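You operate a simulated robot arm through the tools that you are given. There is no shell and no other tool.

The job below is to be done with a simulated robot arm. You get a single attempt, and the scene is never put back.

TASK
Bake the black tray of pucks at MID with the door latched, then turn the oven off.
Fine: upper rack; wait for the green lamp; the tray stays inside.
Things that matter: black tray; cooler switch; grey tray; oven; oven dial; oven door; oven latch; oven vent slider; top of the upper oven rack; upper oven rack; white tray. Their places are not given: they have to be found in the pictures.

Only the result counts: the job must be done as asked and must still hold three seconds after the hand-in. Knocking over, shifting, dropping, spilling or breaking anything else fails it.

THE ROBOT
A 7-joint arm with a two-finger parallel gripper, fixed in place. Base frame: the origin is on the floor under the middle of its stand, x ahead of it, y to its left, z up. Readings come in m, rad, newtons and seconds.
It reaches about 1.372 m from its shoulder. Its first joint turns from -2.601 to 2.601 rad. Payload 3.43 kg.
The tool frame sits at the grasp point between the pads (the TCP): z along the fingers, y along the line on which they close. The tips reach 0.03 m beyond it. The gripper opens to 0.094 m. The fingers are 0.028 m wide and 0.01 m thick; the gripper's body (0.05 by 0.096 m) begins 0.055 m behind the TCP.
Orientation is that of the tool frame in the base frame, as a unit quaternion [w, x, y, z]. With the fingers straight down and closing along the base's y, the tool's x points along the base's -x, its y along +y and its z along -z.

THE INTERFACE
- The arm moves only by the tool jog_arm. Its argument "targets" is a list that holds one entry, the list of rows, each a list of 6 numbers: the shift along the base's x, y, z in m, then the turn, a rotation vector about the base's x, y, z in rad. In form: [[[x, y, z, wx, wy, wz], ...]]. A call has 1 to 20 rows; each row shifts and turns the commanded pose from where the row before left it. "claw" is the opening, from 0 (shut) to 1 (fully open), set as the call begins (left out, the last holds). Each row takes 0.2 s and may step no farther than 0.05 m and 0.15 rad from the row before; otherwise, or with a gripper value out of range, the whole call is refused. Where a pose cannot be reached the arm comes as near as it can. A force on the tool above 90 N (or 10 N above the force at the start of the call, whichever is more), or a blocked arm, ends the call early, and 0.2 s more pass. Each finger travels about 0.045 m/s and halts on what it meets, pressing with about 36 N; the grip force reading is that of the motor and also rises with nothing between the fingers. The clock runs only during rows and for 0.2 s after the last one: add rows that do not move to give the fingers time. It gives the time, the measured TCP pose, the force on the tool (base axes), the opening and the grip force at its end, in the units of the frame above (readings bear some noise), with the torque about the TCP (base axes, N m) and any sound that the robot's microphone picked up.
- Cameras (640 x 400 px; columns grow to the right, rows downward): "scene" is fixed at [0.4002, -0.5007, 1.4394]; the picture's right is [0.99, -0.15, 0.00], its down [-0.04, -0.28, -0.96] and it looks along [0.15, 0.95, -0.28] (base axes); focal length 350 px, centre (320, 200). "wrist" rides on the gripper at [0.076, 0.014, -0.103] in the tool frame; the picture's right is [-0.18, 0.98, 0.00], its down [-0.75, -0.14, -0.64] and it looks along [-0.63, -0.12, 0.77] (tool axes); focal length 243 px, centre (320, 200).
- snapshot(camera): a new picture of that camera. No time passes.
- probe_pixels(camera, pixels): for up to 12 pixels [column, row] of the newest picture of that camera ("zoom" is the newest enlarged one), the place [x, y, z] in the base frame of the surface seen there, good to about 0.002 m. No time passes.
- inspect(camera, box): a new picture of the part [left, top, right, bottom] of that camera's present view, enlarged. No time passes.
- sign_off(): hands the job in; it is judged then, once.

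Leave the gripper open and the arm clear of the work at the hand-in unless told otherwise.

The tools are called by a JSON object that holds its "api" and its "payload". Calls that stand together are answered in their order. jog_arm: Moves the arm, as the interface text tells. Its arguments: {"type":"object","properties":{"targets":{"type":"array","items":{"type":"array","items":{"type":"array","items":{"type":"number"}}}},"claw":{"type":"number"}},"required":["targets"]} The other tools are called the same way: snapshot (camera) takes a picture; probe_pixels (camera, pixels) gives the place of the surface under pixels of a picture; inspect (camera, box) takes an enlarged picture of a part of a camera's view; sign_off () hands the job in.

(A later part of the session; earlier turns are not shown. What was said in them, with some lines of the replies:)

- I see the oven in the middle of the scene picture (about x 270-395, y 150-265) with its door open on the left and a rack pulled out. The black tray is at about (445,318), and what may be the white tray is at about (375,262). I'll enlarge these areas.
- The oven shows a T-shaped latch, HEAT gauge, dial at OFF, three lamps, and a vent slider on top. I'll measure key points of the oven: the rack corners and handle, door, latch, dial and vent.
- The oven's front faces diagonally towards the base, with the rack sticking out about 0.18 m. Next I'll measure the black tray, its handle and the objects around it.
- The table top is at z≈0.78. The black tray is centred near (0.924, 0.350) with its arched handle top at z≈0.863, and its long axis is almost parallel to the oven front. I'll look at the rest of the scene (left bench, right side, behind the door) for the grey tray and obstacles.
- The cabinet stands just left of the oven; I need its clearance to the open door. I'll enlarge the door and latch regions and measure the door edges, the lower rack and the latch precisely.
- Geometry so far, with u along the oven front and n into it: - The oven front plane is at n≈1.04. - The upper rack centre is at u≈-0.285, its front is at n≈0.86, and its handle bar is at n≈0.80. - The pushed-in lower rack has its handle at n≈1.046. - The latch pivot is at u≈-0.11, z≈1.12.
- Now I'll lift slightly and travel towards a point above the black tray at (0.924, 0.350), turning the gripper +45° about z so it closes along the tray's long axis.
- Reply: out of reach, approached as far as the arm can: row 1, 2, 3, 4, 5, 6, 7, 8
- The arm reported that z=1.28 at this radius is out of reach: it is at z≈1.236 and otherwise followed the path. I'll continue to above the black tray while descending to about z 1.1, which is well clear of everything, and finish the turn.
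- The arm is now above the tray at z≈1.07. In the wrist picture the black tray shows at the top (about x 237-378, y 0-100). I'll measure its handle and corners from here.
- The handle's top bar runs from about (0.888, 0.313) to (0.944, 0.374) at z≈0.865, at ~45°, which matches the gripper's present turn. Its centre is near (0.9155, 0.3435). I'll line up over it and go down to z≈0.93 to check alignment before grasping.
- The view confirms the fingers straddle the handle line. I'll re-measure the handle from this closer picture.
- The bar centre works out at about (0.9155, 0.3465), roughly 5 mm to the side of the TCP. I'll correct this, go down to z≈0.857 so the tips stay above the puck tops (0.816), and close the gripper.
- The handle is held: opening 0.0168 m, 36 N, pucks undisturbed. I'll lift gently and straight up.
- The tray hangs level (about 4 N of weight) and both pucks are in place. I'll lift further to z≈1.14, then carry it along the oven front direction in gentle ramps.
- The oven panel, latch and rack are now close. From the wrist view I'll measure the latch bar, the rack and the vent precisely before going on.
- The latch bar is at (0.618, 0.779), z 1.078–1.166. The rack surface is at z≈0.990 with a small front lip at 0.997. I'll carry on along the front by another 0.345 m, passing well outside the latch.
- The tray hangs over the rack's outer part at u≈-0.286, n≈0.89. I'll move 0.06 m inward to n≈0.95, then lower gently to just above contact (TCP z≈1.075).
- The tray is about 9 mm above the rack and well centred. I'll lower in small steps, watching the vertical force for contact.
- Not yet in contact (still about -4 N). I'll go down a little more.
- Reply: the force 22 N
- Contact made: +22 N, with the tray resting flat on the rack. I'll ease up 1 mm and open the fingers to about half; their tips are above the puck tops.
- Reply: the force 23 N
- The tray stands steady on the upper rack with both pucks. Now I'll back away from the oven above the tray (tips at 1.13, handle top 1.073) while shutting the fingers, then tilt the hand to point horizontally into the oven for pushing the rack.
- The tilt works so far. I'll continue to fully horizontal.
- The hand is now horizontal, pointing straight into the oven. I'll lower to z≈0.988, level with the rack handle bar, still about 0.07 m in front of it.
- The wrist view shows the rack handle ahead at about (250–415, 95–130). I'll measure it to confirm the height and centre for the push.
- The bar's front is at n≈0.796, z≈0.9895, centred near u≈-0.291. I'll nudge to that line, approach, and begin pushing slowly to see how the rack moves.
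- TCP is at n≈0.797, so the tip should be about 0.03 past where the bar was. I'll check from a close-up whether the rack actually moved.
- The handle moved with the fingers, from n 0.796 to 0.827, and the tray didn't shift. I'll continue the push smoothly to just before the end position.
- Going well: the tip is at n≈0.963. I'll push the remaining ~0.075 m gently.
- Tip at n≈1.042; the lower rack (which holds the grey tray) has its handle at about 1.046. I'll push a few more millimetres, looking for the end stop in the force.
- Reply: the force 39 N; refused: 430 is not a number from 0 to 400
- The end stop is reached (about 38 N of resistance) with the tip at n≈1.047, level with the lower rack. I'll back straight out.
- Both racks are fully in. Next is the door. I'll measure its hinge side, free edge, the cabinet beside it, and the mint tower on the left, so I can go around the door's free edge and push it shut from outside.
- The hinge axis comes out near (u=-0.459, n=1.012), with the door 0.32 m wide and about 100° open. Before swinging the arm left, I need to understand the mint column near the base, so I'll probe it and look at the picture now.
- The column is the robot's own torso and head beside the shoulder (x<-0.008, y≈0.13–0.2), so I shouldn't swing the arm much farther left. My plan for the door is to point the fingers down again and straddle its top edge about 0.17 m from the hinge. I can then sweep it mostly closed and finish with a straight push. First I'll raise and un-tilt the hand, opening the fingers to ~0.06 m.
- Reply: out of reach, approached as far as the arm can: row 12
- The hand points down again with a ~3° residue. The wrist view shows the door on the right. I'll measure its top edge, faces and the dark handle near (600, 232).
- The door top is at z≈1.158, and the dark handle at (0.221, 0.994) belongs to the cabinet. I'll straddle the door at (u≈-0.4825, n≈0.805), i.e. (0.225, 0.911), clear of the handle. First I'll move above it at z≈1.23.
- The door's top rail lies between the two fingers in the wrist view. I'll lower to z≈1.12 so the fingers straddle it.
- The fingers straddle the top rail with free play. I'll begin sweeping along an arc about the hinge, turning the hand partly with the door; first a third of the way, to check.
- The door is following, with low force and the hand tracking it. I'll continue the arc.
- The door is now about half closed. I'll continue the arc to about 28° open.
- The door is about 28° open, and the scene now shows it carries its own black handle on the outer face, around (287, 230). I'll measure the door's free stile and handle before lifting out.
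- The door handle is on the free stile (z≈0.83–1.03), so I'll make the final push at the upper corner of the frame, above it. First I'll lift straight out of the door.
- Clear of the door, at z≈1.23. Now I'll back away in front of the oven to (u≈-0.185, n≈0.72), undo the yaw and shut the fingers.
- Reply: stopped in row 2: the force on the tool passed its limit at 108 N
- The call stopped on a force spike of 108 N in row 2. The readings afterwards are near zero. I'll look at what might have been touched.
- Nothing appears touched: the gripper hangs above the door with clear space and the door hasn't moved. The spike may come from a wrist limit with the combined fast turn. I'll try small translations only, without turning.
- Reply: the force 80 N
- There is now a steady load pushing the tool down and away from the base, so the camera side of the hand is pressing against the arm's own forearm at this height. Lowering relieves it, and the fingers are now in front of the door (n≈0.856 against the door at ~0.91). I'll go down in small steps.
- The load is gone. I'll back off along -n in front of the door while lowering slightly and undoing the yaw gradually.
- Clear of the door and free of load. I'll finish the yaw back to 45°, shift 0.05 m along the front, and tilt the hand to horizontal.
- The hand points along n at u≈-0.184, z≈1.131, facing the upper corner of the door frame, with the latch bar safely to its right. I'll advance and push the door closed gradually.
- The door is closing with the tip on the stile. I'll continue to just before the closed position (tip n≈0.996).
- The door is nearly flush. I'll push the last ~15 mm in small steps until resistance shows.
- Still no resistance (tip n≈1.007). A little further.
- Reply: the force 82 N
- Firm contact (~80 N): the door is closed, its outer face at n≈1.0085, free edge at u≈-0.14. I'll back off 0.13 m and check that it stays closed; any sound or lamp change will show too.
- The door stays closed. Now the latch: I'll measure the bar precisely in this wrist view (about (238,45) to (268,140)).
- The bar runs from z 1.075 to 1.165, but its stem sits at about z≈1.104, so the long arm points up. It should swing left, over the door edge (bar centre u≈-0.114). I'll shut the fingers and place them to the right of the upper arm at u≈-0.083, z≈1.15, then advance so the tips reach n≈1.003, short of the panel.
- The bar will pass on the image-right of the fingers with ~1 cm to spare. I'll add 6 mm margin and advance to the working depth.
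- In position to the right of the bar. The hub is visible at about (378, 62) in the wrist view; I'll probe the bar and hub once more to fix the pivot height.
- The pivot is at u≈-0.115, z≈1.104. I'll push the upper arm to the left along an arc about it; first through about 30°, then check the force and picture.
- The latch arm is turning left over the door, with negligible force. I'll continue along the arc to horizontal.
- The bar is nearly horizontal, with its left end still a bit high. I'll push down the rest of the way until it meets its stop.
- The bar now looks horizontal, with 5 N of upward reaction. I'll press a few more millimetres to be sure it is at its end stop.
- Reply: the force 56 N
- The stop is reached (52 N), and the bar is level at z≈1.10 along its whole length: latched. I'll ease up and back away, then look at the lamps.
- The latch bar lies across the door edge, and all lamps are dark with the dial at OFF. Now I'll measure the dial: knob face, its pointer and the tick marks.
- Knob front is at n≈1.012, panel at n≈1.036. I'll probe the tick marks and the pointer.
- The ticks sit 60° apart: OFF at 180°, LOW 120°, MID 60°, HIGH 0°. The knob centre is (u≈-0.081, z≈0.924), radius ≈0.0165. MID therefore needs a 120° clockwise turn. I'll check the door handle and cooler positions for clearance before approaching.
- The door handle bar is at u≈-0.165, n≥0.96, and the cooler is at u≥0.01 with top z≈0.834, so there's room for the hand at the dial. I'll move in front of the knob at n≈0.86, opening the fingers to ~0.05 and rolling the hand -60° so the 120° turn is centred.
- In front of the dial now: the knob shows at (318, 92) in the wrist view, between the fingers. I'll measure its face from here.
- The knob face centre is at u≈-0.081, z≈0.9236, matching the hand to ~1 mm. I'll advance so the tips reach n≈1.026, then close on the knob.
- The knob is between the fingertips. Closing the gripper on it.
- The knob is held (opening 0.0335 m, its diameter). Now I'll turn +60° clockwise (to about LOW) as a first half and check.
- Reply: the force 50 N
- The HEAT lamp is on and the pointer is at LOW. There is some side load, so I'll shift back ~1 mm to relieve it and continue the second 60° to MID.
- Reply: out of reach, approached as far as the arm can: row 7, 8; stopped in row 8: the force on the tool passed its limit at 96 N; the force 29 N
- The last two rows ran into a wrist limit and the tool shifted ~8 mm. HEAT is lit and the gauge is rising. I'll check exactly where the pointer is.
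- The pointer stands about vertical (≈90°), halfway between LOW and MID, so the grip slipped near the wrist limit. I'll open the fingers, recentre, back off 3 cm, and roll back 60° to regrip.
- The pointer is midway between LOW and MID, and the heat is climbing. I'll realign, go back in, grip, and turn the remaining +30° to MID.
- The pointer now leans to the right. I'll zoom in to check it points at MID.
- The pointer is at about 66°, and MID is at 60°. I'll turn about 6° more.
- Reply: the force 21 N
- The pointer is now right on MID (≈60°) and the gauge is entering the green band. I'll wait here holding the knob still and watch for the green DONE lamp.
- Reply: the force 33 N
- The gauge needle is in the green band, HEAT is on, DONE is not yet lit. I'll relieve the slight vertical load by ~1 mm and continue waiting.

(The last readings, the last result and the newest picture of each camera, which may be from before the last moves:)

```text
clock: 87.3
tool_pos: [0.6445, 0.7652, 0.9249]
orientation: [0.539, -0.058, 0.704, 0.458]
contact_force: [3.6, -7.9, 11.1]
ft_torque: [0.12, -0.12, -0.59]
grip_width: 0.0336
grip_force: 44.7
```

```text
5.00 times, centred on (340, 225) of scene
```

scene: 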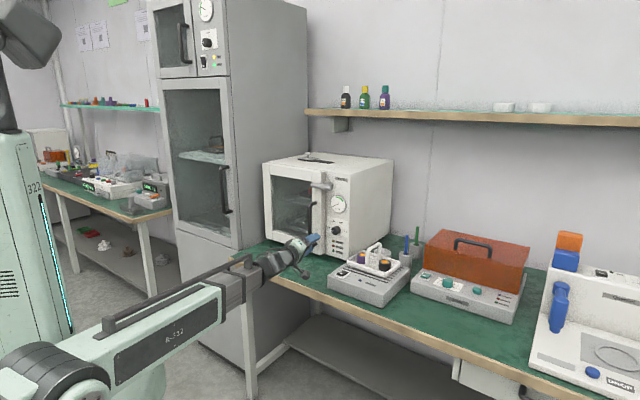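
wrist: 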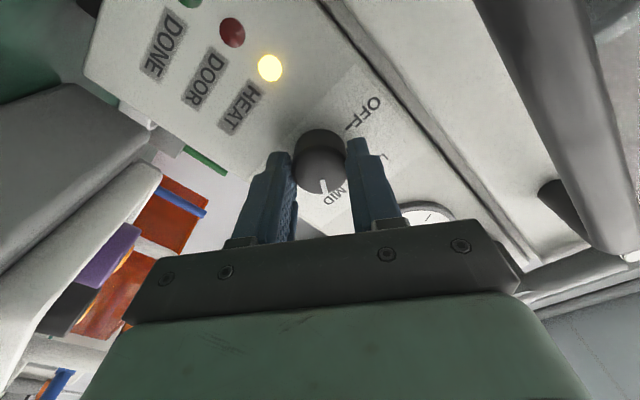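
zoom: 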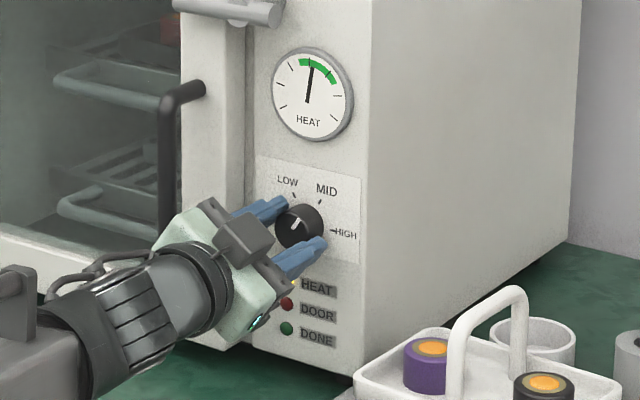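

The needle stays within the green band. Still waiting for DONE.

{"api": "jog_arm", "payload": {"targets": [[[0, 0, 0, 0, 0, 0], [0, 0, 0, 0, 0, 0], [0, 0, 0, 0, 0, 0], [0, 0, 0, 0, 0, 0], [0, 0, 0, 0, 0, 0], [0, 0, 0, 0, 0, 0], [0, 0, 0, 0, 0, 0], [0, 0, 0, 0, 0, 0], [0, 0, 0, 0, 0, 0], [0, 0, 0, 0, 0, 0], [0, 0, 0, 0, 0, 0], [0, 0, 0, 0, 0, 0], [0, 0, 0, 0, 0, 0], [0, 0, 0, 0, 0, 0], [0, 0, 0, 0, 0, 0], [0, 0, 0, 0, 0, 0], [0, 0, 0, 0, 0, 0], [0, 0, 0, 0, 0, 0], [0, 0, 0, 0, 0, 0], [0, 0, 0, 0, 0, 0]]]}}

{"api": "inspect", "payload": {"camera": "scene", "box": [310, 185, 370, 265]}}

```text
clock: 91.5
tool_pos: [0.6454, 0.7653, 0.9247]
orientation: [0.538, -0.058, 0.705, 0.459]
contact_force: [-1.0, -15.7, 3.7]
ft_torque: [-0.03, 0.07, -0.59]
grip_width: 0.0338
grip_force: 44.7
```

```text
5.00 times, centred on (340, 225) of scene
```

zoom: 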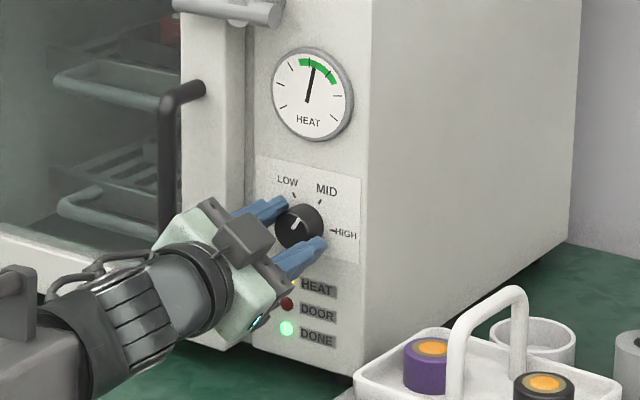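

The green DONE lamp is lit. Now I'll turn the dial back counter-clockwise towards OFF; first about 98°, staying inside the roll range known to be reachable.

{"api": "jog_arm", "payload": {"targets": [[[0, 0, 0, -0.0923, -0.0929, 0], [0, 0, 0, -0.0923, -0.0929, 0], [0, 0, 0, -0.0923, -0.0929, 0], [0, 0, 0, -0.0923, -0.0929, 0], [0, 0, 0, -0.0923, -0.0929, 0], [0, 0, 0, -0.0923, -0.0929, 0], [0, 0, 0, -0.0923, -0.0929, 0], [0, 0, 0, -0.0923, -0.0929, 0], [0, 0, 0, -0.0923, -0.0929, 0], [0, 0, 0, -0.0923, -0.0929, 0], [0, 0, 0, -0.0923, -0.0929, 0], [0, 0, 0, -0.0923, -0.0929, 0], [0, 0, 0, -0.0923, -0.0929, 0]]]}}

{"api": "inspect", "payload": {"camera": "scene", "box": [310, 185, 370, 265]}}

{"api": "snapshot", "payload": {"camera": "wrist"}}

```text
clock: 94.3
tool_pos: [0.6452, 0.7651, 0.9248]
orientation: [0.7, -0.568, 0.42, -0.104]
contact_force: [5.2, -8.7, 4.5]
ft_torque: [-0.21, 0.24, 0.21]
grip_width: 0.0332
grip_force: 45.4
```

```text
5.00 times, centred on (340, 225) of scene
```

zoom: 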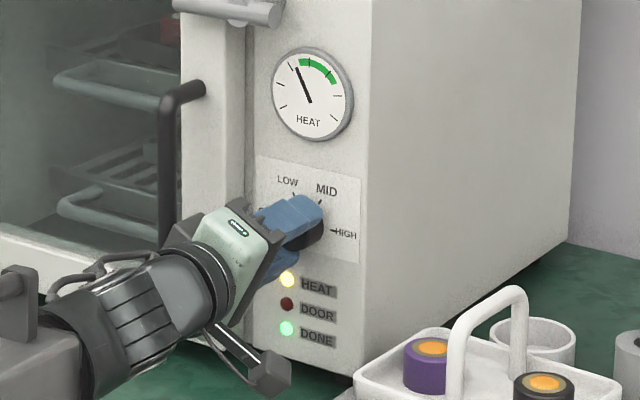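

```text
taken
```

wrist: 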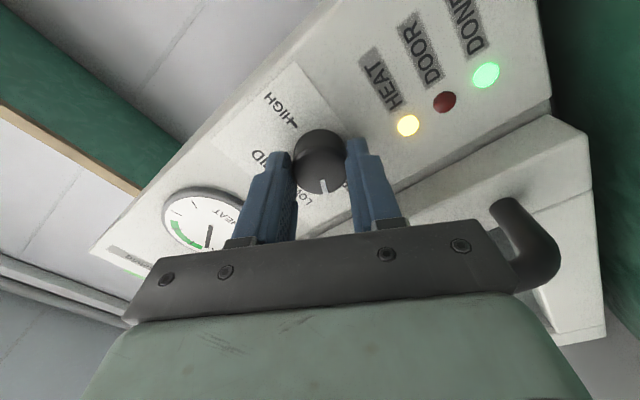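

The heat is falling, but the HEAT lamp is still on, so the dial isn't quite at OFF (about 15–20° short). I'll turn further counter-clockwise.

{"api": "jog_arm", "payload": {"targets": [[[0, 0, 0, -0.0923, -0.0929, 0], [0, 0, 0, -0.0923, -0.0929, 0], [0, 0, 0, -0.0923, -0.0929, 0], [0, 0, 0, 0, 0, 0]]]}}

{"api": "inspect", "payload": {"camera": "scene", "box": [310, 185, 370, 265]}}

{"api": "inspect", "payload": {"camera": "wrist", "box": [250, 60, 410, 220]}}

```text
clock: 95.3
tool_pos: [0.6462, 0.7652, 0.9248]
orientation: [0.667, -0.639, 0.301, -0.238]
contact_force: [7.2, -17.6, 9.1]
ft_torque: [-0.09, 0.1, -0.34]
grip_width: 0.0337
grip_force: 45.0
```

```text
5.00 times, centred on (340, 225) of scene
```

zoom: 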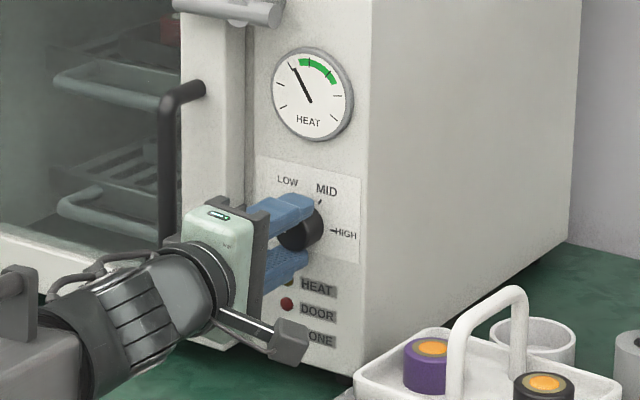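

```text
2.50 times, centred on (330, 140) of wrist
```

zoom: 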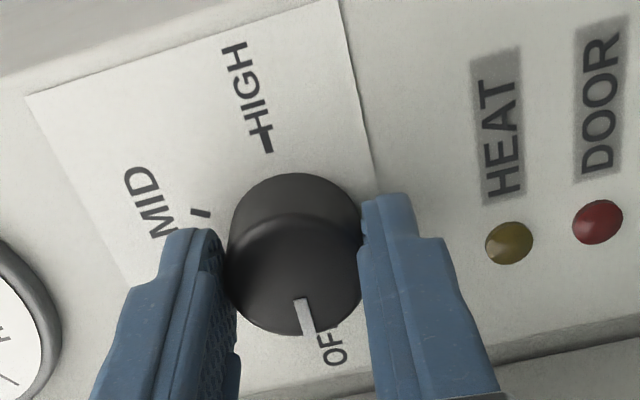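

HEAT is out and the pointer is in line with OFF. I'll release the knob and back straight away.

{"api": "jog_arm", "payload": {"targets": [[[0, 0, 0, 0, 0, 0], [0, 0, 0, 0, 0, 0], [0, 0, 0, 0, 0, 0]]], "claw": 0.55}}

{"api": "jog_arm", "payload": {"targets": [[[-0.0106, -0.0106, 0, 0, 0, 0], [-0.0211, -0.0213, 0, 0, 0, 0], [-0.0282, -0.0284, 0, 0, 0, 0], [-0.0282, -0.0284, 0, 0, 0, 0], [-0.0282, -0.0284, 0, 0, 0, 0], [-0.0141, -0.0142, 0, 0, 0, 0]]]}}

{"api": "inspect", "payload": {"camera": "scene", "box": [290, 170, 380, 265]}}

{"api": "inspect", "payload": {"camera": "scene", "box": [320, 210, 360, 260]}}

{"api": "snapshot", "payload": {"camera": "wrist"}}

```text
clock: 96.1
tool_pos: [0.6453, 0.7671, 0.9229]
orientation: [0.666, -0.64, 0.301, -0.237]
contact_force: [-0.7, -0.1, 0.2]
ft_torque: [-0.01, 0.04, 0.0]
grip_width: 0.0519
grip_force: 0.1
```

```text
clock: 97.5
tool_pos: [0.5171, 0.6355, 0.9217]
orientation: [0.666, -0.64, 0.302, -0.236]
contact_force: [-0.8, 0.7, 0.5]
ft_torque: [0.03, 0.01, 0.0]
grip_width: 0.0517
grip_force: 0.1
```

```text
4.21 times, centred on (335, 218) of scene
```

zoom: 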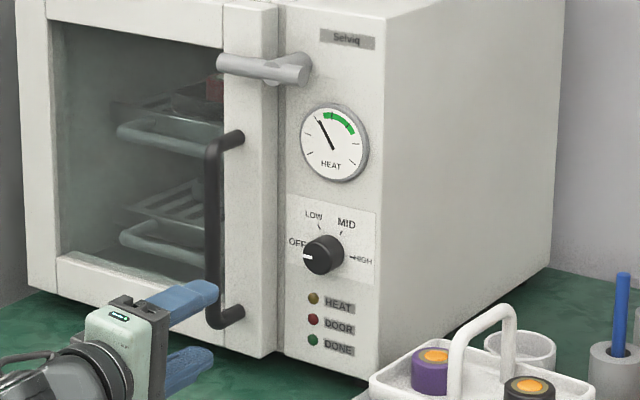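

```text
8.00 times, centred on (340, 235) of scene
```

zoom: 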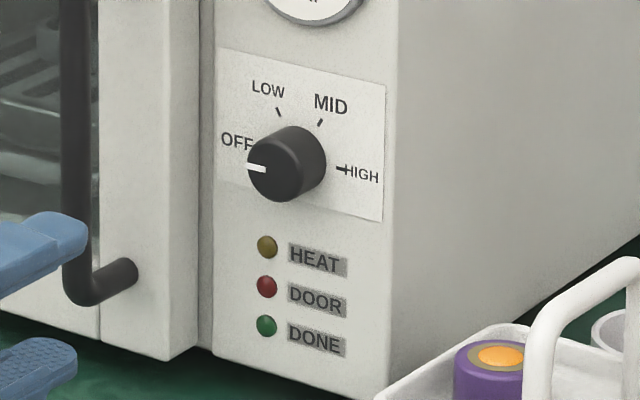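

```text
taken
```

wrist: 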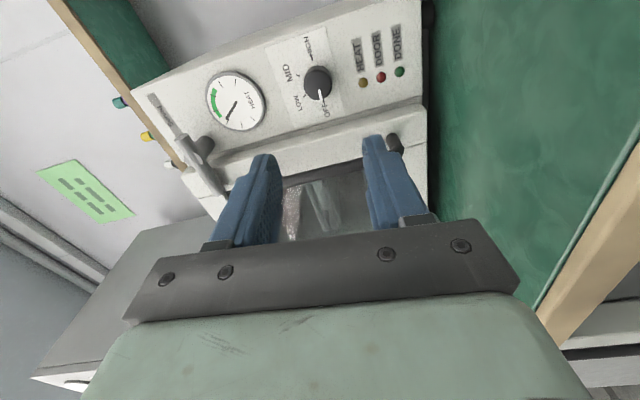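

The dial is back exactly at its original OFF position, all lamps are dark, and the latch bar lies across the door. I'll back the arm farther away with the gripper fully open and check the whole scene.

{"api": "jog_arm", "payload": {"targets": [[[-0.0211, -0.0213, 0.01, 0, 0, 0], [-0.0246, -0.0248, 0.01, 0, 0, 0], [-0.0246, -0.0248, 0.01, 0, 0, 0], [-0.0246, -0.0248, 0.01, 0, 0, 0], [-0.0141, -0.0142, 0.01, 0, 0, 0], [0, 0, 0, 0, 0, 0]]], "claw": 1.0}}

{"api": "snapshot", "payload": {"camera": "scene"}}

{"api": "inspect", "payload": {"camera": "scene", "box": [260, 150, 350, 250]}}

{"api": "snapshot", "payload": {"camera": "wrist"}}

```text
clock: 98.9
tool_pos: [0.4417, 0.5816, 0.9697]
orientation: [0.666, -0.64, 0.301, -0.237]
contact_force: [-0.4, 0.0, -0.4]
ft_torque: [0.01, 0.03, 0.04]
grip_width: 0.0938
grip_force: 0.1
out of reach, approached as far as the arm can: row 3, 4, 5
```

```text
taken
```

scene: 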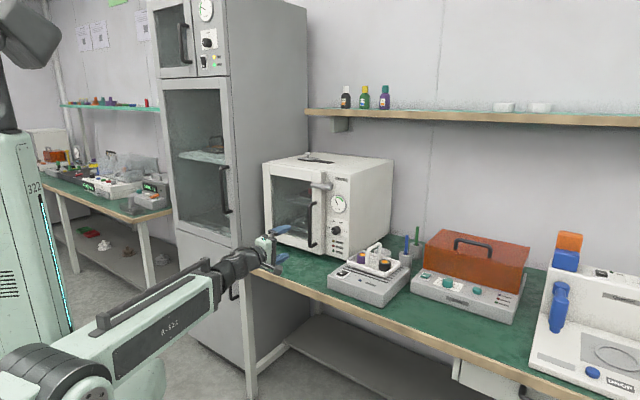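

```text
4.00 times, centred on (305, 200) of scene
```

zoom: 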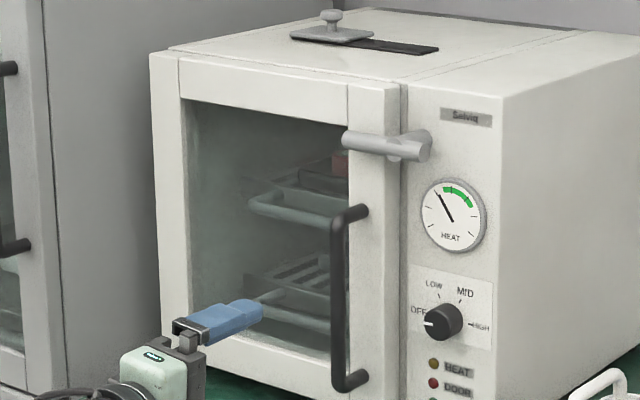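

```text
taken
```

wrist: 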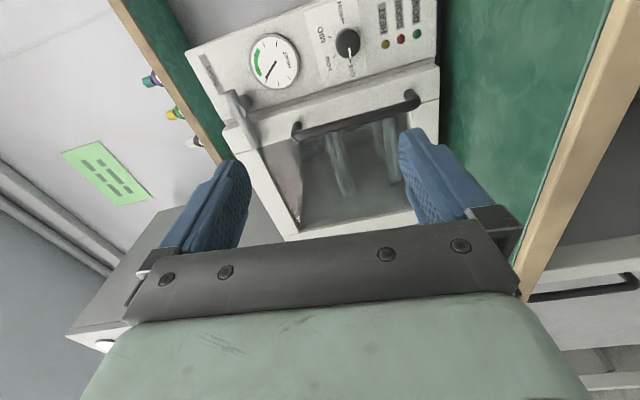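

Everything is as asked:
- The black tray is on the upper rack behind the closed, latched door.
- It baked at MID until DONE lit, and the dial is now at OFF.
- The other trays and devices look unmoved.
- The gripper is fully open and about 0.2 m clear of the oven.

I'll hand the job in.

{"api": "sign_off", "payload": {}}

```text
The job is handed in.
```

The black tray was baked at MID with the door latched until the green DONE lamp came on. The oven is now off and the job is handed in; I haven't seen a verdict yet.

- **Tray:** it is still inside on the upper rack. Both pucks were in place when I pushed the rack in. After that I could only see the tray and the red puck through the door glass.
- **Bake:** on the way to MID, the dial sat at LOW and then about halfway between LOW and MID for roughly eight seconds, because the grip slipped and I had to regrip. It then stayed at MID, with the needle in the gauge's green band, until DONE lit.
- **Oven:** the dial is back at its starting OFF position, all lamps are out, and the latch bar lies across the closed door.
- **Surroundings:** while I was closing the door, the hand pressed against the robot's own forearm and one move stopped itself at about 108 N. Nothing else appeared to be touched. The white and grey trays, cooler and vent slider look unmoved.
- **Arm:** the gripper is fully open and the hand is about 0.2 m clear of the oven.
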